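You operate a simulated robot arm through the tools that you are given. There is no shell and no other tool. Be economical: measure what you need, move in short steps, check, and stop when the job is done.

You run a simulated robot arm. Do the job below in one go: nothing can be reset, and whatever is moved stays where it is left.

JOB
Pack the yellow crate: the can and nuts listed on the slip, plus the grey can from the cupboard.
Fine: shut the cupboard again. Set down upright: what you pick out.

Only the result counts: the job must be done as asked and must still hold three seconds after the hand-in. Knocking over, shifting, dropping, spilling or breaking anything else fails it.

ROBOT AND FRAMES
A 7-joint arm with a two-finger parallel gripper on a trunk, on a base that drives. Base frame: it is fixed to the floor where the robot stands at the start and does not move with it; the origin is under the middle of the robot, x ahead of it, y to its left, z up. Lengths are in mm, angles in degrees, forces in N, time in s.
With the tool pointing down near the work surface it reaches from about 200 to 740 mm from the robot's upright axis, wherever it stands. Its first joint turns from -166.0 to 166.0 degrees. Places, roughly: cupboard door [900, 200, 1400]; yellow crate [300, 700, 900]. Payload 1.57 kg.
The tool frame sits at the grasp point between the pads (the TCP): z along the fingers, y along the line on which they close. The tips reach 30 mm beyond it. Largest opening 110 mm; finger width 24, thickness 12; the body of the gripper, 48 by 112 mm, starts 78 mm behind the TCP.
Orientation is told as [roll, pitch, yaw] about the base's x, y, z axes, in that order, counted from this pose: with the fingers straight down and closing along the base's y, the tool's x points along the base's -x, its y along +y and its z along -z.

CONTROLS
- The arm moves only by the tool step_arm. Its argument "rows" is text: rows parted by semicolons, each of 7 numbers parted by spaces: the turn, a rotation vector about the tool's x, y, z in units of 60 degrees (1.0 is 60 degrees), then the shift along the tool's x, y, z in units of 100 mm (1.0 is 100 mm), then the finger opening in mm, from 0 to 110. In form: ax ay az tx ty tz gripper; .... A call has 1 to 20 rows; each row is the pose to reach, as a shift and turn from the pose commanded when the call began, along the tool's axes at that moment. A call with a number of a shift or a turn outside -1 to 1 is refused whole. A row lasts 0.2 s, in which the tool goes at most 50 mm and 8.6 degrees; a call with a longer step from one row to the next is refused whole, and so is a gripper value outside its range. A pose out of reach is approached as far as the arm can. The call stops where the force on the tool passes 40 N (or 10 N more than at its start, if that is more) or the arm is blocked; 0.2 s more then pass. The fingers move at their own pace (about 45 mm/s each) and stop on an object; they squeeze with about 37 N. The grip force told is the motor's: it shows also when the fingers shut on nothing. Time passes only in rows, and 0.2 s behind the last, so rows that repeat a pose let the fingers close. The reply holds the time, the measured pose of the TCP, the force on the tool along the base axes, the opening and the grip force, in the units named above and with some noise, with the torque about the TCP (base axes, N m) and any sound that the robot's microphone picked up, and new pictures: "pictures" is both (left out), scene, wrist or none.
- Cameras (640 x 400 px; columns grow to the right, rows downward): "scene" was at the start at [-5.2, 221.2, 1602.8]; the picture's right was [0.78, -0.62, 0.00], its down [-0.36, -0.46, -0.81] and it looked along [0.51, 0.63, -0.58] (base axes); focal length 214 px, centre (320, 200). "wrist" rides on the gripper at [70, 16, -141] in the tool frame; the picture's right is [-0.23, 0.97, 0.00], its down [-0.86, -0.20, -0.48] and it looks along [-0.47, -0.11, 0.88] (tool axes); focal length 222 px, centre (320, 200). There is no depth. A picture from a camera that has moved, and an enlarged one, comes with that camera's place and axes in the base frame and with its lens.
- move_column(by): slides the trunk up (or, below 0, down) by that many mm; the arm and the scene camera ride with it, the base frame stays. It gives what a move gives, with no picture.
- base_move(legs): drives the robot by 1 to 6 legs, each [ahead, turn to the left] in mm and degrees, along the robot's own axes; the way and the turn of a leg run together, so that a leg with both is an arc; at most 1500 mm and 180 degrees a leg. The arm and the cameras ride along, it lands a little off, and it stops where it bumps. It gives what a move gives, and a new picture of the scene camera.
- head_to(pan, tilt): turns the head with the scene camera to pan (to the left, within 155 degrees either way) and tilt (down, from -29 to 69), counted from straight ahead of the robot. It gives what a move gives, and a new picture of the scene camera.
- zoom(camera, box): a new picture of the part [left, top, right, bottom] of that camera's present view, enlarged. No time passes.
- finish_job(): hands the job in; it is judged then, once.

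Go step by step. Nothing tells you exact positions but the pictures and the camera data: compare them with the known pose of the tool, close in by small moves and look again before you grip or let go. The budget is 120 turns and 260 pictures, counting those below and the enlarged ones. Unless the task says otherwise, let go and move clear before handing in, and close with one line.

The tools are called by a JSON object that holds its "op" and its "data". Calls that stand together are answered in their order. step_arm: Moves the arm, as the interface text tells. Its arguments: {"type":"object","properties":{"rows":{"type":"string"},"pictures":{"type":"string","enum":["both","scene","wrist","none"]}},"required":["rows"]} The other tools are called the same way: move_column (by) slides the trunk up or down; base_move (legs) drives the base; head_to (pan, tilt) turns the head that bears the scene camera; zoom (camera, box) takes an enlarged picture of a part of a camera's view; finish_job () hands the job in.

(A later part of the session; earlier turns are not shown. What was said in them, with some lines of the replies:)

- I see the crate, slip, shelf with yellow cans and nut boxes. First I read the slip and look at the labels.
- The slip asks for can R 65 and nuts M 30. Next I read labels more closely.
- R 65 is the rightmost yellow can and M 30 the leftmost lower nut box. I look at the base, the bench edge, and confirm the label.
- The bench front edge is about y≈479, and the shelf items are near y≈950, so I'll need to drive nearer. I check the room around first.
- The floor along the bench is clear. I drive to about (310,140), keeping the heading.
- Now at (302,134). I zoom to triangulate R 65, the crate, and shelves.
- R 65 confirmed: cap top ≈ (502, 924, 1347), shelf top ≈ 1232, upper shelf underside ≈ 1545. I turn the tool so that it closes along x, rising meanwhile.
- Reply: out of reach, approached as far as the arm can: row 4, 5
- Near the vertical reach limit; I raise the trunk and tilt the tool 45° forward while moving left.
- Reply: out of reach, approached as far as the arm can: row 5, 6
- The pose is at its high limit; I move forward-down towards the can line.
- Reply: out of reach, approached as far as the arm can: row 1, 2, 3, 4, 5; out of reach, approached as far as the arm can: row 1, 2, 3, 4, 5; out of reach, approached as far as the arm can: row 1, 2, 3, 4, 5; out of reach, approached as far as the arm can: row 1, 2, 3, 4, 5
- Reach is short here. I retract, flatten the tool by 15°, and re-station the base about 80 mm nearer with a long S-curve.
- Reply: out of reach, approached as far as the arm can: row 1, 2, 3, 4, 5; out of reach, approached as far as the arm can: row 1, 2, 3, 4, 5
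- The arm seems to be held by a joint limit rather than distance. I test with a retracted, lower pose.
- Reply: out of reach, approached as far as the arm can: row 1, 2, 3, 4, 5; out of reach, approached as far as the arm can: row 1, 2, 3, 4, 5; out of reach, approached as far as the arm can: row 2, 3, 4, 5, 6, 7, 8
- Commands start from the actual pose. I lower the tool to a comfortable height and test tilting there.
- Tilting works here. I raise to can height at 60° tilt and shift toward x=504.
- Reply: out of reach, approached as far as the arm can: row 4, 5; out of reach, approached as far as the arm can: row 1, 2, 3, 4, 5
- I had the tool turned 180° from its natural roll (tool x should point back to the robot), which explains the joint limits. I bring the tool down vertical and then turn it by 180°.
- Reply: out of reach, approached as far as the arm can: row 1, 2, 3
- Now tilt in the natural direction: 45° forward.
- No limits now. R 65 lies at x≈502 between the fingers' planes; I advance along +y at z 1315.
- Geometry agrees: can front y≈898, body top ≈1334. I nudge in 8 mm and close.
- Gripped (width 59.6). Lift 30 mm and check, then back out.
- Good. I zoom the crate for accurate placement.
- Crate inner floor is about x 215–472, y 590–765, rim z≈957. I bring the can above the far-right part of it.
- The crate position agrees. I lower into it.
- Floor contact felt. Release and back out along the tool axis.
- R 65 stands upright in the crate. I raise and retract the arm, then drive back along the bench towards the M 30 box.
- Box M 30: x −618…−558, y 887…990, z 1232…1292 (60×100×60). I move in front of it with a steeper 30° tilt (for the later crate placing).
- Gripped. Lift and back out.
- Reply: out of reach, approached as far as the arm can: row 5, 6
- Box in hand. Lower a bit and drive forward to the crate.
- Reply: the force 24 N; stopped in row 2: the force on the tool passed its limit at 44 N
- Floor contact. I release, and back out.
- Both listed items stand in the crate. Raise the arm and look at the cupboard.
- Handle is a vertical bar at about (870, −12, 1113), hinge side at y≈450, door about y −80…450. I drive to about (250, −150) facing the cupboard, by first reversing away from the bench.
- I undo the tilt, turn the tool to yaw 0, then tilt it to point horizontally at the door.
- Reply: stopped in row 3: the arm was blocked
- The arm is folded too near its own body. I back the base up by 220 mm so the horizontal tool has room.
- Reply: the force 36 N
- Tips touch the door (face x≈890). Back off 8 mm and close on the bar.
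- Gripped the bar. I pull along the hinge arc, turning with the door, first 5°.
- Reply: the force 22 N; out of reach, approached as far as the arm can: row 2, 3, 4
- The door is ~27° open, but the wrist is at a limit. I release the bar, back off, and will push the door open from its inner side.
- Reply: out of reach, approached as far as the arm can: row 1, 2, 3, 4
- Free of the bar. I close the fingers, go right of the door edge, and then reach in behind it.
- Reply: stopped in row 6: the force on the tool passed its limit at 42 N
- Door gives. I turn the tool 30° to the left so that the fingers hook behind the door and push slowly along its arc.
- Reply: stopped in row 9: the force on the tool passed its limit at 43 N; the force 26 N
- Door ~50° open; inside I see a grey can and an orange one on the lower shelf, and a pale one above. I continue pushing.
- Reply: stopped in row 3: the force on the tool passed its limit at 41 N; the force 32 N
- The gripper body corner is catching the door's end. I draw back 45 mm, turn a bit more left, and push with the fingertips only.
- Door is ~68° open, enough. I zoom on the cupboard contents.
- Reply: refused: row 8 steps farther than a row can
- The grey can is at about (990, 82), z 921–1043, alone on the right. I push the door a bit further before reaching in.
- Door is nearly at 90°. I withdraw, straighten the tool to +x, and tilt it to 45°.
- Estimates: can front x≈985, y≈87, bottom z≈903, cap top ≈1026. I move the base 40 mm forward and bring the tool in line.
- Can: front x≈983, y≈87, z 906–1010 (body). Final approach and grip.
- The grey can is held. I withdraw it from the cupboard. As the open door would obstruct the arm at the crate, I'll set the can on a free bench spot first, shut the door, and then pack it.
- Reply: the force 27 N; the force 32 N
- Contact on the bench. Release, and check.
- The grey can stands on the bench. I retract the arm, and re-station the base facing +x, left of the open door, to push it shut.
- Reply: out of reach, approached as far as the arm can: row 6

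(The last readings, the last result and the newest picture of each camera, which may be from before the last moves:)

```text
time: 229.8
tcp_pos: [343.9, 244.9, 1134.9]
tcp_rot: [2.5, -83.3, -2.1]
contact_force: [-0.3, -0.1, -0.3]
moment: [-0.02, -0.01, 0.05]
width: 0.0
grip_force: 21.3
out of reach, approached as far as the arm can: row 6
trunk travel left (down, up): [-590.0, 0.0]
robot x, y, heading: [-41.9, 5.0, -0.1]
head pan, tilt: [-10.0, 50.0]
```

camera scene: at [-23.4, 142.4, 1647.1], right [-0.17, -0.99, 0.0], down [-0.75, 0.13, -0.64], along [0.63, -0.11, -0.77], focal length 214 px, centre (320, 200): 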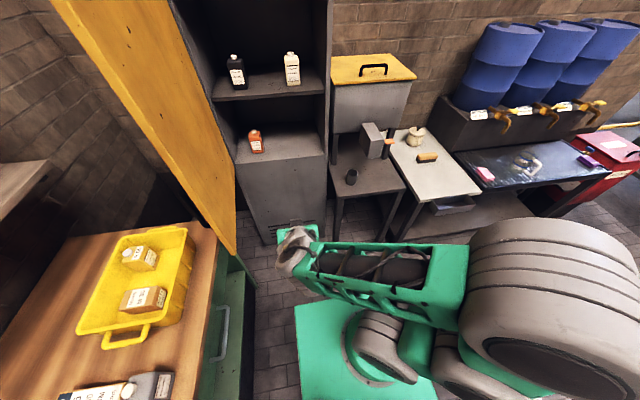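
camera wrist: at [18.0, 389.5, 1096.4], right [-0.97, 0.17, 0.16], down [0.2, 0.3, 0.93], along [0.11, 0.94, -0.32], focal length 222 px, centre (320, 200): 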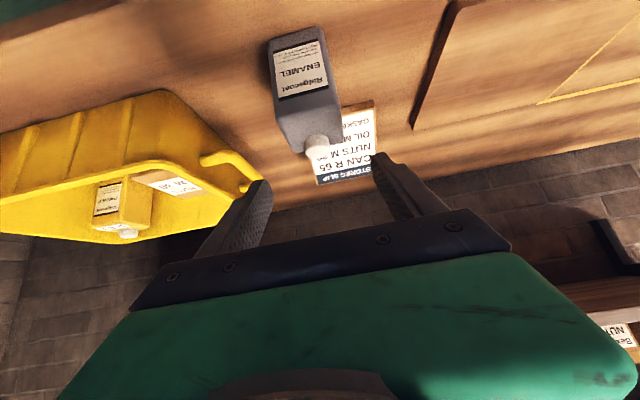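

{"op": "step_arm", "data": {"rows": "-.08 0 0 0 .2 0 0;-.16 0 0 0 .4 0 0;-.24 0 0 0 .6 0 0;-.33 0 0 0 .8 0 0;-.33 0 0 0 1 0 0", "pictures": "none"}}

{"op": "step_arm", "data": {"rows": "0 0 0 0 .2 .1 0;0 0 0 0 .4 .2 0;0 0 0 0 .6 .3 0;0 0 0 0 .8 .35 0;0 0 0 0 1 .35 0;0 0 0 0 1 .35 0", "pictures": "none"}}

{"op": "step_arm", "data": {"rows": "0 0 0 0 .2 .1 0;0 0 0 0 .4 .2 0;0 0 0 0 .6 .3 0;0 0 0 0 .8 .35 0;0 0 0 0 1 .35 0;0 0 0 0 1 .35 0", "pictures": "both"}}

```text
time: 231.0
tcp_pos: [344.2, 346.5, 1133.9]
tcp_rot: [20.8, -83.2, -0.5]
contact_force: [0.4, -0.6, -0.3]
moment: [0.06, 0.03, 0.04]
width: 0.0
grip_force: 21.6
trunk travel left (down, up): [-590.0, 0.0]
robot x, y, heading: [-41.2, 2.9, -0.0]
head pan, tilt: [-10.0, 50.0]
```

```text
time: 232.4
tcp_pos: [343.2, 451.9, 1134.0]
tcp_rot: [20.9, -83.1, -0.6]
contact_force: [-0.7, 0.0, 0.5]
moment: [0.01, 0.0, 0.01]
width: 0.2
grip_force: 21.5
trunk travel left (down, up): [-590.0, 0.0]
robot x, y, heading: [-39.5, 3.4, -0.0]
head pan, tilt: [-10.0, 50.0]
```

```text
time: 233.8
tcp_pos: [342.1, 558.6, 1135.5]
tcp_rot: [20.9, -83.2, -0.7]
contact_force: [1.2, 0.1, 0.0]
moment: [0.01, 0.01, 0.01]
width: 0.0
grip_force: 21.6
trunk travel left (down, up): [-590.0, 0.0]
robot x, y, heading: [-39.0, 5.4, 0.0]
head pan, tilt: [-10.0, 50.0]
camera scene: at [-23.4, 142.6, 1647.1], right [-0.17, -0.99, 0.0], down [-0.75, 0.13, -0.64], along [0.63, -0.11, -0.77], focal length 214 px, centre (320, 200)
camera wrist: at [196.0, 524.5, 1082.1], right [-0.31, 0.91, 0.27], down [-0.28, -0.35, 0.89], along [0.91, 0.2, 0.36], focal length 222 px, centre (320, 200)
```

scene: 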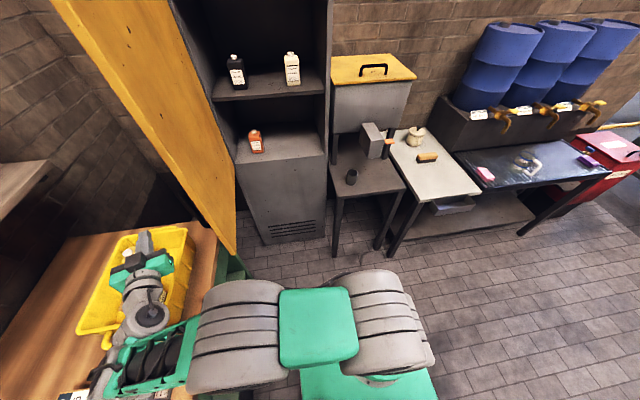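
wrist: 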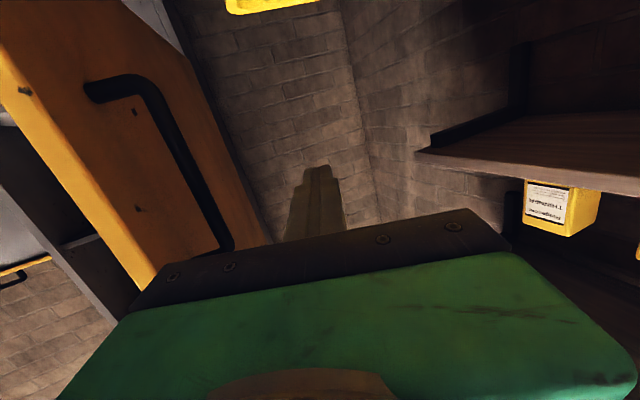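

Now advance past the door's free edge on its outer side and sweep −y.

{"op": "step_arm", "data": {"rows": "0 0 0 0 -.1 .2 0;0 0 0 0 -.25 .4 0;0 0 0 0 -.4 .6 0;0 0 0 0 -.55 .8 0;0 0 0 0 -.6 .9 0;0 0 0 0 -.6 .9 0", "pictures": "none"}}

{"op": "step_arm", "data": {"rows": "0 0 0 0 -.1 -.03 0;0 0 0 0 -.2 -.06 0;0 0 0 0 -.3 -.09 0;0 0 0 0 -.4 -.1 0;0 0 0 0 -.5 -.1 0;0 0 0 0 -.6 -.1 0;0 0 0 0 -.7 -.1 0;0 0 0 0 -.8 -.1 0;0 0 0 0 -.9 -.1 0;0 0 0 0 -1 -.1 0", "pictures": "both"}}

```text
time: 235.2
tcp_pos: [446.3, 533.1, 1122.7]
tcp_rot: [20.8, -83.2, -0.7]
contact_force: [0.1, 0.9, 0.0]
moment: [0.01, 0.03, 0.0]
width: 0.1
grip_force: 21.8
trunk travel left (down, up): [-590.0, 0.0]
robot x, y, heading: [-38.4, 2.1, 0.1]
head pan, tilt: [-10.0, 50.0]
```

```text
time: 237.4
tcp_pos: [470.2, 435.2, 1118.8]
tcp_rot: [21.0, -83.3, -0.9]
contact_force: [0.4, -0.2, 0.0]
moment: [-0.01, 0.0, -0.01]
width: 0.0
grip_force: 21.1
trunk travel left (down, up): [-590.0, 0.0]
robot x, y, heading: [-34.9, 5.1, -0.0]
head pan, tilt: [-10.0, 50.0]
camera scene: at [-23.3, 142.3, 1647.1], right [-0.17, -0.99, 0.0], down [-0.75, 0.13, -0.64], along [0.63, -0.11, -0.77], focal length 214 px, centre (320, 200)
camera wrist: at [325.4, 400.8, 1066.6], right [-0.31, 0.91, 0.27], down [-0.28, -0.35, 0.89], along [0.91, 0.2, 0.36], focal length 222 px, centre (320, 200)
```

scene: 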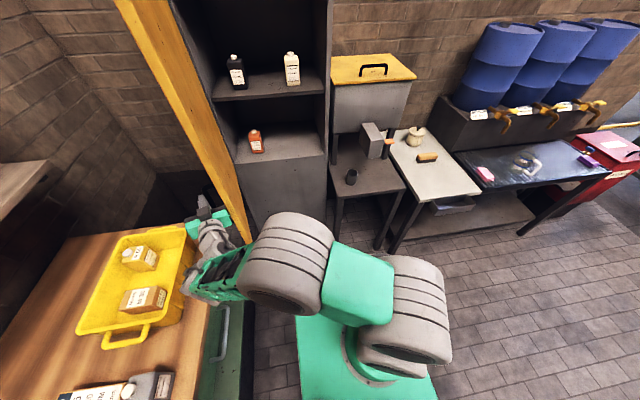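
wrist: 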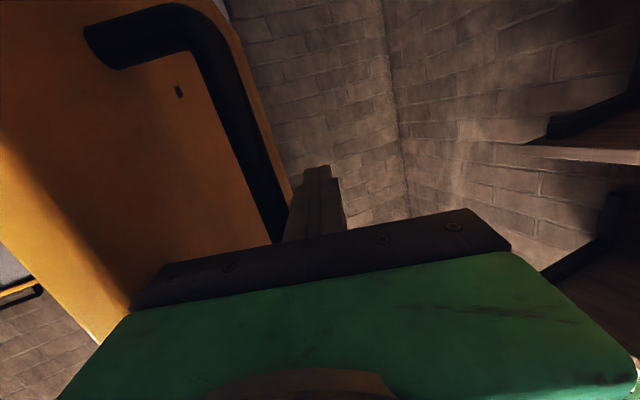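

The door is swinging shut. I keep following its arc.

{"op": "step_arm", "data": {"rows": "0 0 0 0 -.08 0 0;0 0 0 0 -.16 0 0;0 0 0 0 -.24 0 0;0 0 0 0 -.32 0 0;0 0 0 0 -.4 0 0;0 0 0 0 -.48 0 0;0 0 0 0 -.56 0 0;0 0 0 0 -.64 0 0;0 0 0 0 -.72 0 0;0 0 0 0 -.8 0 0", "pictures": "none"}}

{"op": "step_arm", "data": {"rows": "0 0 0 0 -.08 .01 0;0 0 0 0 -.16 .02 0;0 0 0 0 -.24 .03 0;0 0 0 0 -.32 .04 0;0 0 0 0 -.4 .06 0;0 0 0 0 -.48 .07 0;0 0 0 0 -.56 .08 0;0 0 0 0 -.64 .1 0;0 0 0 0 -.72 .11 0;0 0 0 0 -.8 .12 0", "pictures": "both"}}

```text
time: 239.6
tcp_pos: [498.5, 359.9, 1117.1]
tcp_rot: [21.2, -83.2, -1.0]
contact_force: [0.4, -0.1, 0.0]
moment: [0.01, 0.02, 0.0]
width: 0.0
grip_force: 20.8
trunk travel left (down, up): [-590.0, 0.0]
robot x, y, heading: [-40.2, 1.6, 0.1]
head pan, tilt: [-10.0, 50.0]
```

```text
time: 241.8
tcp_pos: [536.1, 288.5, 1112.1]
tcp_rot: [20.8, -83.2, -0.7]
contact_force: [-0.3, 0.0, -0.4]
moment: [-0.02, 0.0, -0.03]
width: 0.2
grip_force: 21.6
trunk travel left (down, up): [-590.0, 0.0]
robot x, y, heading: [-37.9, 3.9, 0.2]
head pan, tilt: [-10.0, 50.0]
camera scene: at [-23.2, 142.2, 1647.1], right [-0.17, -0.99, 0.0], down [-0.75, 0.13, -0.64], along [0.63, -0.11, -0.77], focal length 214 px, centre (320, 200)
camera wrist: at [391.1, 254.3, 1058.1], right [-0.31, 0.91, 0.27], down [-0.28, -0.35, 0.89], along [0.91, 0.2, 0.36], focal length 222 px, centre (320, 200)
```

scene: 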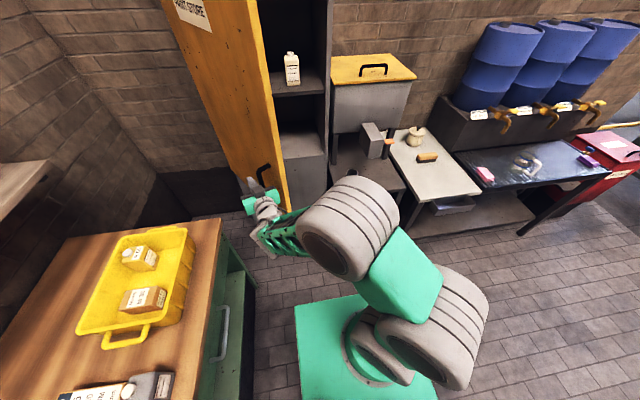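
wrist: 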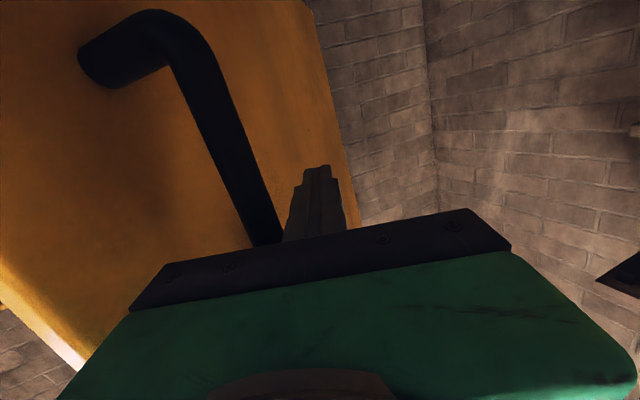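

{"op": "step_arm", "data": {"rows": ".02 0 0 0 -.08 .02 0;.04 0 0 0 -.16 .05 0;.06 0 0 0 -.24 .07 0;.08 0 0 0 -.32 .1 0;.1 0 0 0 -.4 .13 0;.12 0 0 0 -.48 .16 0;.14 0 0 0 -.56 .19 0;.16 0 0 0 -.64 .22 0;.17 0 0 0 -.75 .26 0", "pictures": "none"}}

{"op": "step_arm", "data": {"rows": ".02 0 0 0 -.08 .05 0;.04 0 0 0 -.16 .1 0;.06 0 0 0 -.24 .16 0;.08 0 0 0 -.32 .22 0;.1 0 0 0 -.4 .28 0;.12 0 0 0 -.48 .34 0;.14 0 0 0 -.56 .42 0;.16 0 0 0 -.63 .49 0", "pictures": "both"}}

```text
time: 243.8
tcp_pos: [586.0, 226.6, 1105.0]
tcp_rot: [11.1, -83.1, -1.2]
contact_force: [0.3, -0.8, -1.0]
moment: [0.02, 0.0, 0.03]
width: 0.0
grip_force: 21.2
trunk travel left (down, up): [-590.0, 0.0]
robot x, y, heading: [-39.8, 5.0, -0.2]
head pan, tilt: [-10.0, 50.0]
```

```text
time: 245.6
tcp_pos: [644.9, 173.8, 1097.8]
tcp_rot: [1.3, -83.2, -1.0]
contact_force: [0.3, -0.3, -0.9]
moment: [-0.01, -0.03, 0.01]
width: 0.2
grip_force: 21.3
trunk travel left (down, up): [-590.0, 0.0]
robot x, y, heading: [-38.3, 2.3, -0.1]
head pan, tilt: [-10.0, 50.0]
camera scene: at [-23.0, 142.4, 1647.1], right [-0.17, -0.99, 0.0], down [-0.75, 0.13, -0.64], along [0.63, -0.11, -0.77], focal length 214 px, centre (320, 200)
camera wrist: at [496.3, 188.5, 1045.6], right [0.02, 0.97, 0.23], down [-0.37, -0.2, 0.91], along [0.93, -0.1, 0.36], focal length 222 px, centre (320, 200)
```

scene: 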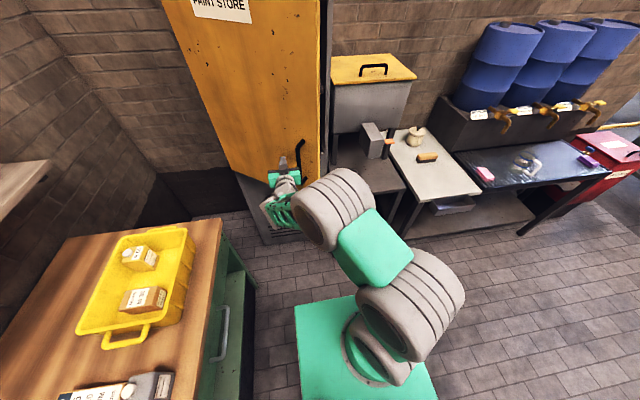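
wrist: 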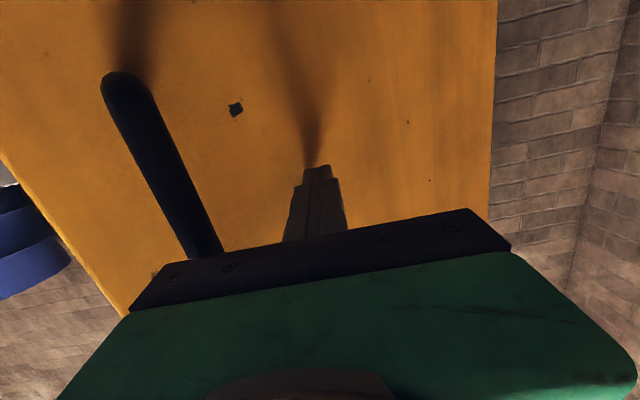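

{"op": "step_arm", "data": {"rows": "0 0 0 0 -.06 .1 0;0 0 0 0 -.12 .2 0;0 0 0 0 -.18 .3 0;0 0 0 0 -.24 .4 0;0 0 0 0 -.3 .5 0;0 0 0 0 -.36 .6 0;0 0 0 0 -.42 .7 0;0 0 0 0 -.48 .8 0;0 0 0 0 -.54 .9 0;0 0 0 0 -.6 1 0", "pictures": "none"}}

{"op": "step_arm", "data": {"rows": "0 0 0 0 -.03 .07 0;0 0 0 0 -.06 .14 0;0 0 0 0 -.09 .21 0;0 0 0 0 -.12 .28 0;0 0 0 0 -.15 .35 0;0 0 0 0 -.18 .42 0;0 0 0 0 -.2 .49 0;0 0 0 0 -.2 .56 0;0 0 0 0 -.2 .63 0;0 0 0 0 -.2 .7 0;0 0 0 0 -.2 .77 0;0 0 0 0 -.2 .84 0;0 0 0 0 -.2 .91 0;0 0 0 0 -.2 .98 0", "pictures": "both"}}

```text
time: 247.8
tcp_pos: [745.0, 114.6, 1085.7]
tcp_rot: [1.5, -83.2, -1.0]
contact_force: [0.0, -0.2, 0.3]
moment: [0.01, -0.02, 0.0]
width: 0.0
grip_force: 20.8
trunk travel left (down, up): [-590.0, 0.0]
robot x, y, heading: [-38.8, -0.5, 0.2]
head pan, tilt: [-10.0, 50.0]
```

```text
time: 250.8
tcp_pos: [843.0, 94.6, 1074.8]
tcp_rot: [1.1, -83.1, -0.7]
contact_force: [0.6, -0.5, 0.5]
moment: [-0.01, 0.01, 0.03]
width: 0.1
grip_force: 21.0
trunk travel left (down, up): [-590.0, 0.0]
robot x, y, heading: [-38.2, 7.7, -0.1]
head pan, tilt: [-10.0, 50.0]
camera scene: at [-23.2, 142.4, 1647.1], right [-0.17, -0.99, 0.0], down [-0.75, 0.13, -0.64], along [0.63, -0.11, -0.77], focal length 214 px, centre (320, 200)
camera wrist: at [693.6, 110.3, 1021.9], right [0.02, 0.97, 0.23], down [-0.37, -0.2, 0.91], along [0.93, -0.1, 0.36], focal length 222 px, centre (320, 200)
```

scene: 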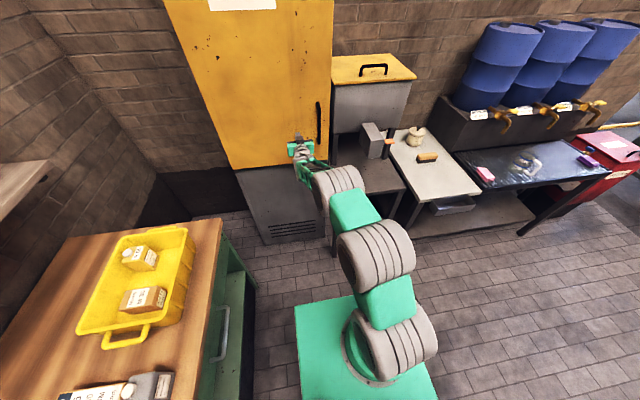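
wrist: 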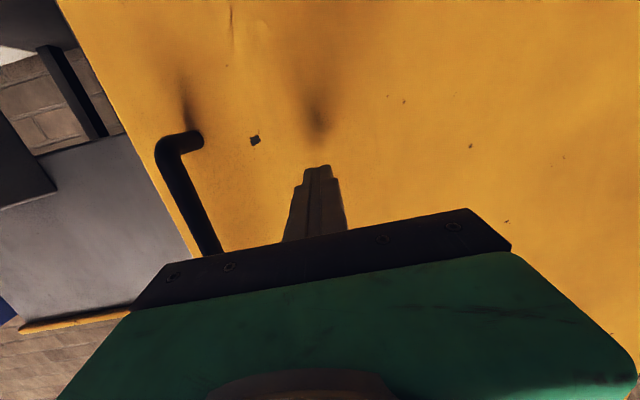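

{"op": "step_arm", "data": {"rows": "0 0 0 0 0 .05 0;0 0 0 0 0 .1 0;0 0 0 0 0 .15 0;0 0 0 0 0 .18 0;0 0 0 0 0 .21 0;0 0 0 0 0 .24 0;0 0 0 0 0 .27 0;0 0 0 0 0 .3 0", "pictures": "none"}}

{"op": "step_arm", "data": {"rows": "0 0 0 0 0 -.25 0;0 0 0 0 0 -.5 0;0 0 0 0 0 -.75 0;0 0 0 0 0 -1 0", "pictures": "scene"}}

```text
time: 252.2
tcp_pos: [860.0, 94.0, 1073.3]
tcp_rot: [1.2, -83.2, -0.8]
contact_force: [-33.8, -2.6, 8.1]
moment: [0.12, -0.5, -0.16]
width: 0.0
grip_force: 21.3
trunk travel left (down, up): [-590.0, 0.0]
robot x, y, heading: [-45.8, 4.1, 0.2]
head pan, tilt: [-10.0, 50.0]
stopped in row 7: the force on the tool passed its limit at 45 N (the readings are from after the stop); the commanded pose is now the measured one
```

```text
time: 253.2
tcp_pos: [765.9, 95.9, 1080.3]
tcp_rot: [1.2, -82.8, -0.9]
contact_force: [0.2, -1.0, -0.3]
moment: [0.01, 0.0, -0.02]
width: 0.0
grip_force: 21.1
trunk travel left (down, up): [-590.0, 0.0]
robot x, y, heading: [-38.5, 2.0, -0.1]
head pan, tilt: [-10.0, 50.0]
camera scene: at [-24.4, 142.3, 1647.1], right [-0.17, -0.99, 0.0], down [-0.75, 0.13, -0.64], along [0.63, -0.11, -0.77], focal length 214 px, centre (320, 200)
```

scene: 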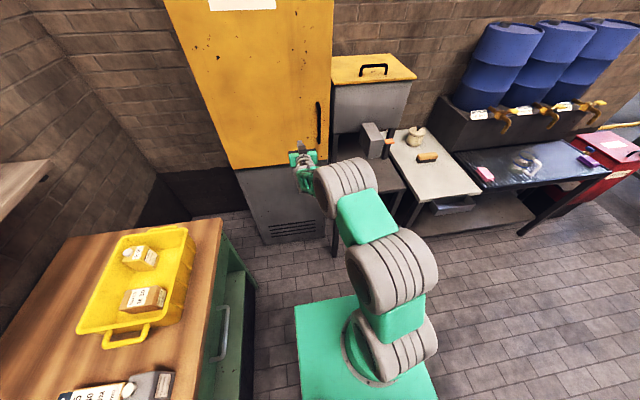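

The door is shut (same contact depth as at the start). I fold the arm back to the 45° tilt and go to a station facing the bench between the grey can and the crate.

{"op": "step_arm", "data": {"rows": "0 0 0 0 0 -.25 0;0 0 0 0 0 -.5 0;0 0 0 0 0 -.75 0;0 0 0 0 .2 -1 0;0 0 0 0 .4 -1 0;0 0 0 0 .5 -1 0", "pictures": "none"}}

{"op": "step_arm", "data": {"rows": "0 .1 0 0 0 -.25 20;0 .23 0 0 0 -.5 40;0 .36 0 0 0 -.75 60;0 .49 0 0 0 -1 80;0 .6 0 0 0 -1 90;0 .66 0 0 0 -1 90", "pictures": "none"}}

{"op": "step_arm", "data": {"rows": "0 0 0 .2 0 -.2 90;0 0 0 .4 0 -.4 90;0 0 0 .6 0 -.6 90;0 0 0 .75 0 -.75 90;0 0 0 .75 0 -.75 90", "pictures": "none"}}

{"op": "base_move", "data": {"legs": [[0, -11], [324, 0], [0, 101]]}}

```text
time: 254.6
tcp_pos: [665.7, 145.9, 1091.5]
tcp_rot: [1.2, -82.8, -0.9]
contact_force: [-0.5, 0.7, 0.3]
moment: [0.0, 0.0, -0.03]
width: 0.0
grip_force: 21.5
trunk travel left (down, up): [-590.0, 0.0]
robot x, y, heading: [-40.8, -1.5, 0.2]
head pan, tilt: [-10.0, 50.0]
```

```text
time: 256.0
tcp_pos: [565.6, 143.5, 1104.9]
tcp_rot: [0.2, -43.2, 0.3]
contact_force: [-0.4, 0.3, 0.1]
moment: [0.02, 0.04, 0.0]
width: 90.2
grip_force: 0.0
trunk travel left (down, up): [-590.0, 0.0]
robot x, y, heading: [-39.7, 8.1, -0.2]
head pan, tilt: [-10.0, 50.0]
```

```text
time: 257.2
tcp_pos: [460.5, 144.1, 1109.5]
tcp_rot: [0.1, -43.2, 0.3]
contact_force: [-1.0, 0.2, -0.6]
moment: [-0.02, 0.02, 0.02]
width: 90.0
grip_force: 0.1
trunk travel left (down, up): [-590.0, 0.0]
robot x, y, heading: [-38.4, 0.6, 0.3]
head pan, tilt: [-10.0, 50.0]
```

```text
time: 264.4
tcp_pos: [130.7, 440.7, 1110.0]
tcp_rot: [0.3, -43.3, 91.0]
contact_force: [0.0, 0.3, 0.8]
moment: [0.0, 0.01, 0.03]
width: 89.9
grip_force: 0.1
trunk travel left (down, up): [-590.0, 0.0]
robot x, y, heading: [277.8, -55.7, 91.0]
head pan, tilt: [-10.0, 50.0]
camera scene: at [136.1, -46.0, 1647.1], right [0.99, -0.16, 0.0], down [-0.12, -0.76, -0.64], along [0.1, 0.63, -0.77], focal length 214 px, centre (320, 200)
```

scene: 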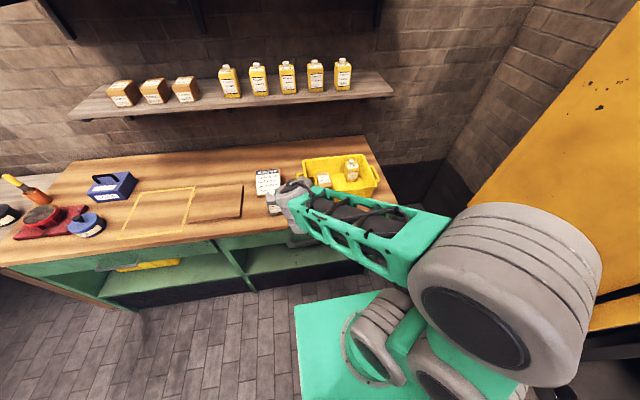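

{"op": "step_arm", "data": {"rows": "0 0 0 .1 .2 .1 90;0 0 0 .25 .4 .25 90;0 0 0 .4 .6 .4 90;0 0 0 .55 .8 .58 90;0 0 0 .55 .96 .58 90;0 0 0 .55 .96 .58 90", "pictures": "none"}}

{"op": "step_arm", "data": {"rows": "0 0 0 .1 0 .25 90;0 0 0 .2 0 .5 90;0 0 0 .3 0 .75 90;0 0 0 .36 0 .97 90;0 0 0 .36 0 .97 90", "pictures": "both"}}

```text
time: 265.8
tcp_pos: [35.2, 438.8, 1030.1]
tcp_rot: [0.1, -43.2, 90.9]
contact_force: [-0.1, 0.2, 0.4]
moment: [0.01, 0.01, -0.02]
width: 89.9
grip_force: 0.1
trunk travel left (down, up): [-590.0, 0.0]
robot x, y, heading: [279.8, -57.9, 90.7]
head pan, tilt: [-10.0, 50.0]
```

```text
time: 267.0
tcp_pos: [33.3, 478.3, 934.4]
tcp_rot: [0.2, -43.3, 91.0]
contact_force: [-0.4, 0.3, -0.3]
moment: [-0.01, 0.02, -0.01]
width: 90.2
grip_force: 0.1
trunk travel left (down, up): [-590.0, 0.0]
robot x, y, heading: [278.3, -59.1, 90.7]
head pan, tilt: [-10.0, 50.0]
camera scene: at [136.1, -46.0, 1647.1], right [0.99, -0.16, 0.0], down [-0.12, -0.76, -0.64], along [0.1, 0.63, -0.77], focal length 214 px, centre (320, 200)
camera wrist: at [20.6, 330.1, 989.0], right [-0.98, 0.15, 0.16], down [0.2, 0.3, 0.93], along [0.09, 0.94, -0.32], focal length 222 px, centre (320, 200)
```

scene: 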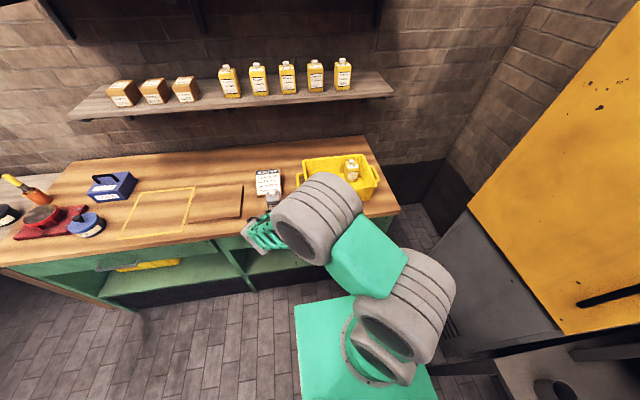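
wrist: 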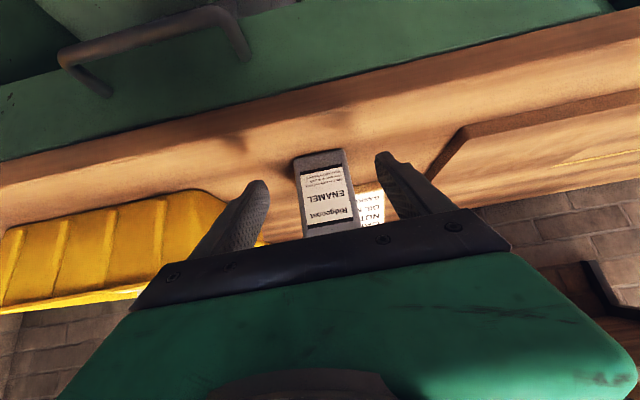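

{"op": "step_arm", "data": {"rows": "0 0 0 -.2 0 .19 90;0 0 0 -.4 0 .38 90;0 0 0 -.55 0 .52 90;0 0 0 -.66 0 .615 90;0 0 0 -.66 0 .615 90", "pictures": "wrist"}}

{"op": "step_arm", "data": {"rows": "0 0 0 0 0 0 75;0 0 0 0 0 0 60;0 0 0 0 0 0 45;0 0 0 0 0 0 30;0 0 0 0 0 0 30;0 0 0 0 0 0 30", "pictures": "none"}}

{"op": "step_arm", "data": {"rows": "0 0 0 -.1 0 -.1 30;0 0 0 -.3 0 -.3 30;0 0 0 -.5 0 -.5 30;0 0 0 -.7 0 -.75 30;0 0 0 -.75 0 -.8 30;0 0 0 -.75 0 -.8 30", "pictures": "wrist"}}

```text
time: 268.2
tcp_pos: [33.0, 568.4, 935.3]
tcp_rot: [0.3, -43.2, 91.1]
contact_force: [0.2, -0.5, 0.6]
moment: [-0.02, -0.04, 0.01]
width: 90.2
grip_force: 0.0
trunk travel left (down, up): [-590.0, 0.0]
robot x, y, heading: [273.8, -55.6, 90.8]
head pan, tilt: [-10.0, 50.0]
camera wrist: at [19.1, 420.1, 989.4], right [-0.98, 0.15, 0.16], down [0.2, 0.3, 0.93], along [0.09, 0.94, -0.32], focal length 222 px, centre (320, 200)
```

wrist: 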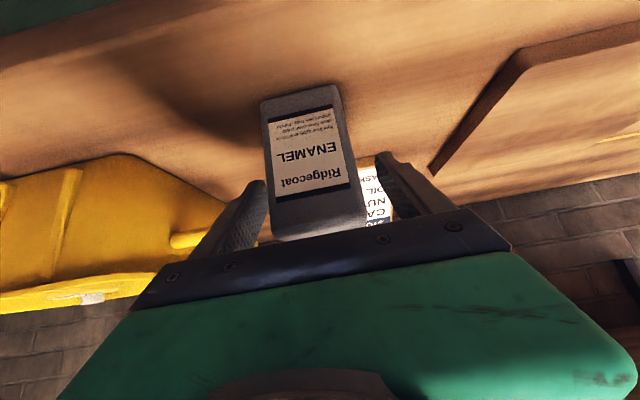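

```text
time: 269.6
tcp_pos: [31.4, 569.1, 935.1]
tcp_rot: [0.2, -43.3, 91.1]
contact_force: [1.4, 0.9, 0.2]
moment: [-0.03, -0.28, 0.02]
width: 60.1
grip_force: 37.1
trunk travel left (down, up): [-590.0, 0.0]
robot x, y, heading: [276.8, -56.9, 90.8]
head pan, tilt: [-10.0, 50.0]
```

```text
time: 271.0
tcp_pos: [32.7, 568.2, 1044.0]
tcp_rot: [0.2, -43.2, 91.0]
contact_force: [1.1, 0.6, -4.3]
moment: [-0.02, -0.01, 0.0]
width: 59.7
grip_force: 37.2
trunk travel left (down, up): [-590.0, 0.0]
robot x, y, heading: [279.3, -55.1, 90.9]
head pan, tilt: [-10.0, 50.0]
camera wrist: at [18.9, 419.8, 1099.0], right [-0.98, 0.15, 0.16], down [0.2, 0.3, 0.93], along [0.09, 0.94, -0.32], focal length 222 px, centre (320, 200)
```

wrist: 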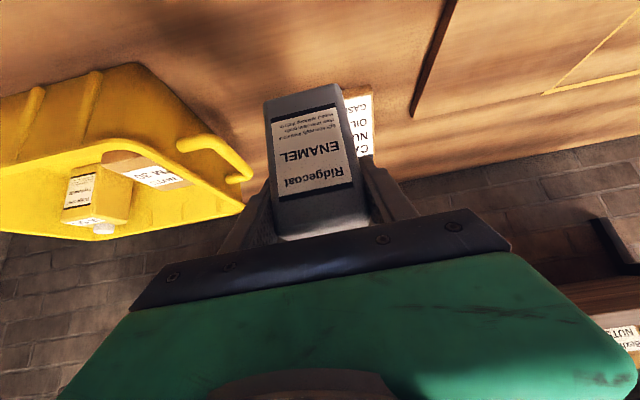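

Held again. I move it above the free spot in the crate (≈360, 652).

{"op": "step_arm", "data": {"rows": "0 0 0 -.1 -.1 -.1 30;0 0 0 -.27 -.3 -.29 30;0 0 0 -.27 -.55 -.29 30;0 0 0 -.27 -.8 -.29 30;0 0 0 -.27 -1 -.29 30;0 0 0 -.27 -1 -.29 30", "pictures": "none"}}

{"op": "step_arm", "data": {"rows": "0 0 0 -.1 -.2 .1 30;0 0 0 -.25 -.4 .2 30;0 0 0 -.4 -.6 .35 30;0 0 0 -.5 -.8 .48 30;0 0 0 -.6 -1 .57 30;0 0 0 -.6 -1 .57 30", "pictures": "none"}}

{"op": "step_arm", "data": {"rows": "0 0 0 0 -.25 0 30;0 0 0 0 -.5 0 30;0 0 0 0 -.75 0 30;0 0 0 0 -1 0 30;0 0 0 0 -1 0 30", "pictures": "both"}}

```text
time: 272.4
tcp_pos: [132.2, 571.1, 1083.6]
tcp_rot: [0.2, -43.2, 91.1]
contact_force: [0.0, -0.4, -4.4]
moment: [-0.02, -0.02, 0.0]
width: 59.9
grip_force: 37.5
trunk travel left (down, up): [-590.0, 0.0]
robot x, y, heading: [276.9, -57.4, 90.5]
head pan, tilt: [-10.0, 50.0]
```

```text
time: 273.8
tcp_pos: [231.3, 656.0, 1082.1]
tcp_rot: [0.2, -43.2, 91.0]
contact_force: [-0.3, 0.2, -3.9]
moment: [-0.04, -0.01, -0.03]
width: 59.7
grip_force: 36.7
trunk travel left (down, up): [-590.0, 0.0]
robot x, y, heading: [280.1, -59.6, 90.5]
head pan, tilt: [-10.0, 50.0]
```

```text
time: 275.0
tcp_pos: [331.0, 658.1, 1081.7]
tcp_rot: [0.1, -43.2, 91.0]
contact_force: [0.0, -0.5, -3.9]
moment: [-0.03, -0.04, 0.01]
width: 60.0
grip_force: 36.8
trunk travel left (down, up): [-590.0, 0.0]
robot x, y, heading: [279.7, -58.8, 90.8]
head pan, tilt: [-10.0, 50.0]
camera scene: at [136.2, -45.5, 1647.1], right [0.99, -0.16, 0.0], down [-0.12, -0.76, -0.64], along [0.1, 0.63, -0.77], focal length 214 px, centre (320, 200)
camera wrist: at [317.6, 508.8, 1136.9], right [-0.98, 0.15, 0.16], down [0.2, 0.3, 0.93], along [0.09, 0.94, -0.32], focal length 222 px, centre (320, 200)
```

scene: 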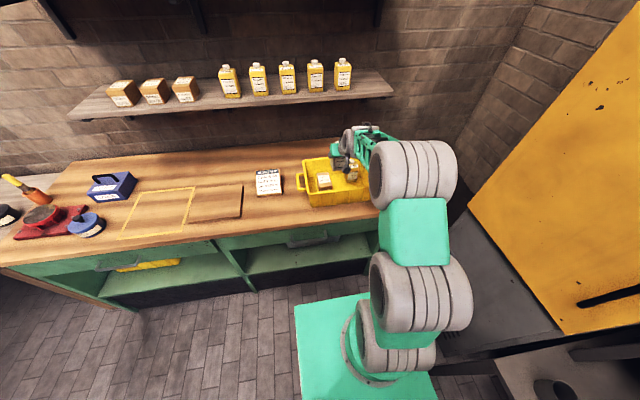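
wrist: 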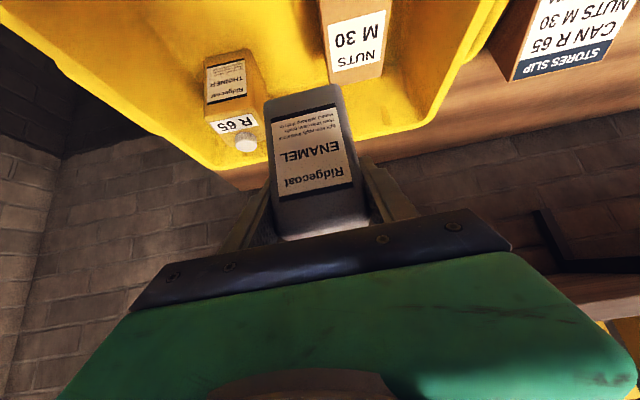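

{"op": "step_arm", "data": {"rows": "0 0 0 .06 -.12 -.05 30;0 0 0 .06 -.26 -.05 30;0 0 0 .15 -.26 .05 30;0 0 0 .3 -.26 .21 30;0 0 0 .45 -.26 .37 30;0 0 0 .57 -.26 .5 30;0 0 0 .57 -.26 .5 30", "pictures": "both"}}

```text
time: 276.6
tcp_pos: [356.7, 649.9, 1007.6]
tcp_rot: [0.2, -43.2, 91.1]
contact_force: [0.0, -0.3, -3.8]
moment: [0.0, -0.02, 0.03]
width: 59.9
grip_force: 36.8
trunk travel left (down, up): [-590.0, 0.0]
robot x, y, heading: [277.5, -60.7, 90.6]
head pan, tilt: [-10.0, 50.0]
camera scene: at [136.3, -45.5, 1647.1], right [0.99, -0.16, 0.0], down [-0.12, -0.76, -0.64], along [0.1, 0.63, -0.77], focal length 214 px, centre (320, 200)
camera wrist: at [344.0, 501.4, 1061.9], right [-0.98, 0.15, 0.16], down [0.2, 0.3, 0.93], along [0.09, 0.94, -0.32], focal length 222 px, centre (320, 200)
```

scene: 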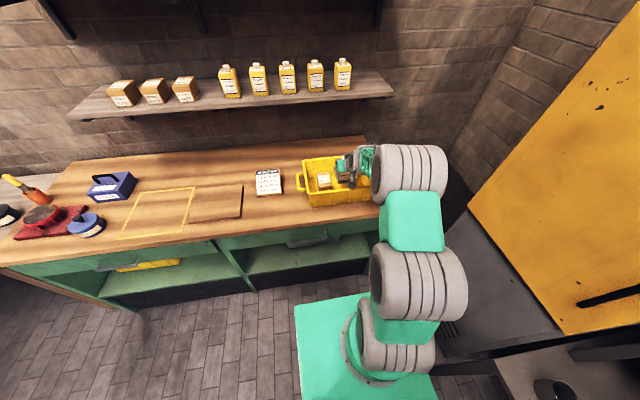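
wrist: 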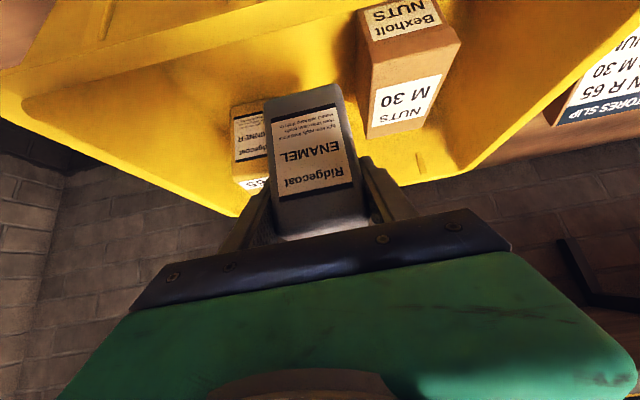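

{"op": "step_arm", "data": {"rows": "0 0 0 .1 0 .11 30;0 0 0 .2 0 .21 30;0 0 0 .3 0 .32 30;0 0 0 .38 0 .4 30;0 0 0 .4 0 .43 30;0 0 0 .4 0 .43 30", "pictures": "wrist"}}

{"op": "step_arm", "data": {"rows": "0 0 0 .01 0 .01 30;0 0 0 .02 0 .02 30;0 0 0 .03 0 .03 30", "pictures": "none"}}

{"op": "step_arm", "data": {"rows": "0 0 0 .01 0 .01 30;0 0 0 .02 0 .02 30;0 0 0 .025 0 .025 30", "pictures": "none"}}

```text
time: 278.0
tcp_pos: [356.9, 650.8, 948.7]
tcp_rot: [0.2, -43.2, 90.9]
contact_force: [0.0, -0.3, -4.1]
moment: [-0.05, 0.01, 0.01]
width: 59.8
grip_force: 37.6
trunk travel left (down, up): [-590.0, 0.0]
robot x, y, heading: [280.2, -59.1, 90.7]
head pan, tilt: [-10.0, 50.0]
camera wrist: at [343.6, 501.9, 1003.3], right [-0.98, 0.15, 0.16], down [0.2, 0.3, 0.93], along [0.09, 0.94, -0.32], focal length 222 px, centre (320, 200)
```

wrist: 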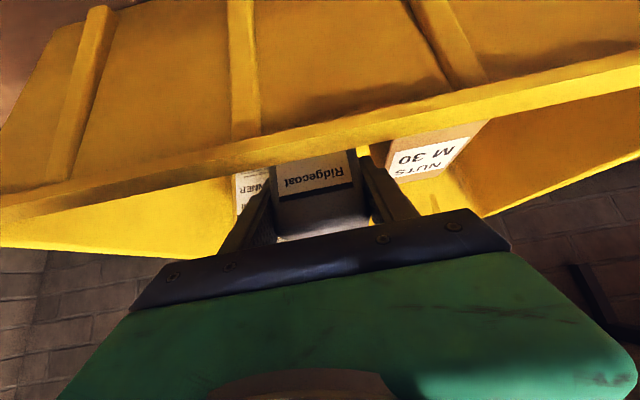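

```text
time: 278.8
tcp_pos: [357.3, 649.3, 944.5]
tcp_rot: [0.1, -43.3, 91.0]
contact_force: [-0.3, -0.1, -4.1]
moment: [-0.04, -0.01, 0.0]
width: 59.7
grip_force: 37.3
trunk travel left (down, up): [-590.0, 0.0]
robot x, y, heading: [278.5, -60.4, 90.9]
head pan, tilt: [-10.0, 50.0]
```

```text
time: 279.6
tcp_pos: [357.0, 649.6, 941.1]
tcp_rot: [0.2, -43.2, 91.0]
contact_force: [-0.2, 0.1, -3.2]
moment: [0.03, 0.0, 0.01]
width: 59.9
grip_force: 36.8
trunk travel left (down, up): [-590.0, 0.0]
robot x, y, heading: [274.4, -57.1, 90.5]
head pan, tilt: [-10.0, 50.0]
```

{"op": "step_arm", "data": {"rows": "0 0 0 .01 0 .01 30;0 0 0 .02 0 .02 30;0 0 0 .025 0 .025 30", "pictures": "none"}}

{"op": "step_arm", "data": {"rows": "0 0 0 .01 0 .01 30;0 0 0 .02 0 .02 30;0 0 0 .02 0 .02 30", "pictures": "none"}}

```text
time: 280.4
tcp_pos: [355.6, 649.7, 941.2]
tcp_rot: [0.1, -43.6, 91.0]
contact_force: [-0.3, -3.1, 13.9]
moment: [-0.74, -0.27, 0.01]
width: 59.9
grip_force: 37.2
trunk travel left (down, up): [-590.0, 0.0]
robot x, y, heading: [276.7, -56.0, 90.8]
head pan, tilt: [-10.0, 50.0]
```

```text
time: 281.2
tcp_pos: [357.1, 649.6, 939.6]
tcp_rot: [0.1, -43.8, 91.1]
contact_force: [-0.1, 1.2, 27.3]
moment: [-0.05, -0.28, -0.01]
width: 59.9
grip_force: 37.2
trunk travel left (down, up): [-590.0, 0.0]
robot x, y, heading: [274.6, -57.2, 90.8]
head pan, tilt: [-10.0, 50.0]
```

Firm floor contact. Release and withdraw.

{"op": "step_arm", "data": {"rows": "0 0 0 0 0 0 62;0 0 0 0 0 0 67;0 0 0 0 0 0 72;0 0 0 0 0 0 76;0 0 0 0 0 0 76", "pictures": "none"}}

{"op": "step_arm", "data": {"rows": "0 0 0 -.05 0 -.1 76;0 0 0 -.1 0 -.3 76;0 0 0 -.2 0 -.6 76;0 0 0 -.4 0 -.9 76;0 0 0 -.6 0 -1 76;0 0 0 -.8 0 -1 76;0 0 0 -1 0 -1 76", "pictures": "both"}}

{"op": "step_arm", "data": {"rows": "0 0 0 .25 0 -.25 76;0 0 0 .5 0 -.5 76;0 0 0 .75 0 -.75 76;0 0 0 1 0 -1 76", "pictures": "none"}}

{"op": "step_arm", "data": {"rows": "0 0 0 .25 0 -.25 76;0 0 0 .5 0 -.5 76;0 0 0 .75 0 -.75 76;0 0 0 1 0 -1 76", "pictures": "scene"}}

```text
time: 282.4
tcp_pos: [356.8, 649.6, 934.6]
tcp_rot: [0.2, -43.2, 91.0]
contact_force: [-0.2, 0.3, -0.5]
moment: [0.02, -0.05, 0.01]
width: 76.0
grip_force: 0.1
trunk travel left (down, up): [-590.0, 0.0]
robot x, y, heading: [280.3, -58.3, 91.1]
head pan, tilt: [-10.0, 50.0]
```

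```text
time: 284.0
tcp_pos: [356.1, 655.1, 1076.2]
tcp_rot: [0.2, -43.3, 91.0]
contact_force: [0.4, -0.2, -0.2]
moment: [0.0, 0.02, 0.0]
width: 75.9
grip_force: 0.0
trunk travel left (down, up): [-590.0, 0.0]
robot x, y, heading: [277.3, -54.8, 91.1]
head pan, tilt: [-10.0, 50.0]
camera scene: at [136.2, -45.9, 1647.1], right [0.99, -0.16, 0.0], down [-0.12, -0.76, -0.64], along [0.1, 0.63, -0.77], focal length 214 px, centre (320, 200)
camera wrist: at [343.3, 505.9, 1131.2], right [-0.98, 0.15, 0.16], down [0.2, 0.3, 0.93], along [0.09, 0.94, -0.32], focal length 222 px, centre (320, 200)
```

scene: 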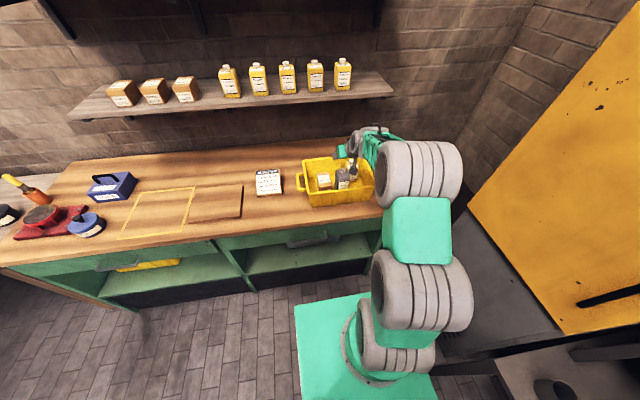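
wrist: 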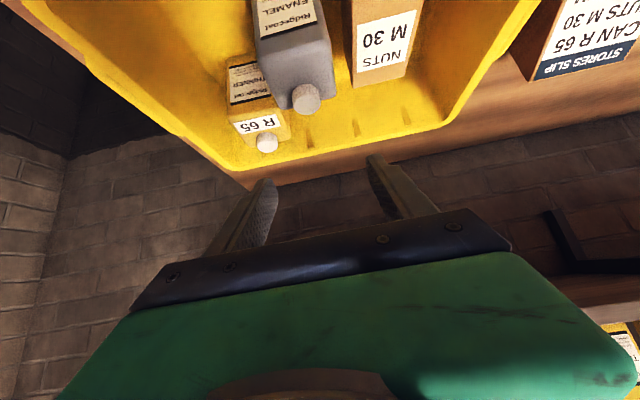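

```text
time: 285.0
tcp_pos: [357.8, 511.6, 1081.2]
tcp_rot: [0.2, -43.2, 91.0]
contact_force: [-0.1, -0.3, 0.0]
moment: [0.04, -0.01, 0.01]
width: 76.0
grip_force: 0.1
trunk travel left (down, up): [-590.0, 0.0]
robot x, y, heading: [277.5, -59.7, 91.0]
head pan, tilt: [-10.0, 50.0]
```

```text
time: 286.0
tcp_pos: [360.7, 370.3, 1083.8]
tcp_rot: [0.3, -43.2, 91.0]
contact_force: [0.4, -0.4, 0.1]
moment: [0.02, -0.02, 0.01]
width: 75.9
grip_force: 0.0
trunk travel left (down, up): [-590.0, 0.0]
robot x, y, heading: [275.7, -60.8, 90.8]
head pan, tilt: [-10.0, 50.0]
camera scene: at [135.7, -46.6, 1647.0], right [0.99, -0.16, 0.0], down [-0.12, -0.76, -0.64], along [0.1, 0.63, -0.77], focal length 214 px, centre (320, 200)
```

scene: 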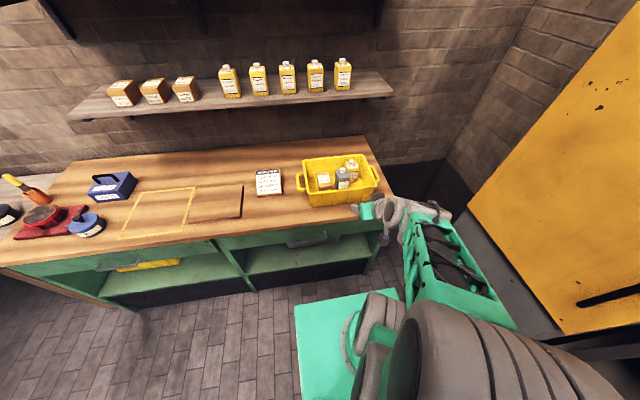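

All three appear upright in the crate. I check the crate and the door once more before handing in.

{"op": "zoom", "data": {"camera": "scene", "box": [290, 140, 400, 215]}}

{"op": "head_to", "data": {"pan": -75, "tilt": 30}}

```text
5.33 times, centred on (345, 178) of scene
camera zoom: at [135.7, -46.6, 1647.0], right [0.99, -0.16, 0.0], down [-0.12, -0.76, -0.64], along [0.1, 0.63, -0.77], focal length 1144 px, centre (187, 320)
```

zoom: 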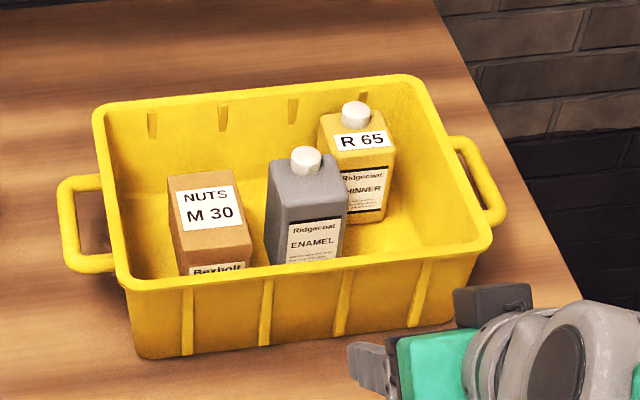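

```text
time: 287.4
tcp_pos: [362.3, 370.9, 1084.3]
tcp_rot: [0.2, -43.4, 91.1]
contact_force: [-0.5, -0.2, 0.2]
moment: [0.03, 0.0, 0.01]
width: 76.0
grip_force: 0.1
trunk travel left (down, up): [-590.0, 0.0]
robot x, y, heading: [280.2, -59.7, 90.7]
head pan, tilt: [-75.0, 30.0]
camera scene: at [210.9, -97.3, 1676.6], right [0.27, -0.96, 0.0], down [-0.48, -0.14, -0.87], along [0.83, 0.24, -0.5], focal length 214 px, centre (320, 200)
```

scene: 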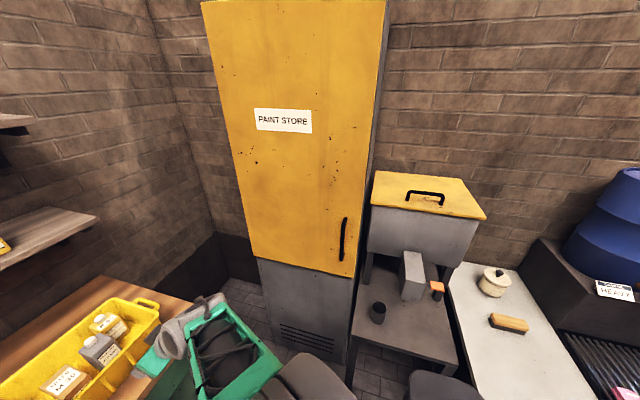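

The crate holds R 65, M 30 and the grey can, all upright. The cupboard is shut and the arm is clear, so I hand in.

{"op": "finish_job", "data": {}}

```text
The job is handed in.
```

The job is handed in: the yellow crate holds can R 65, nuts M 30 and the grey can from the cupboard, all standing upright, and the cupboard is shut again.
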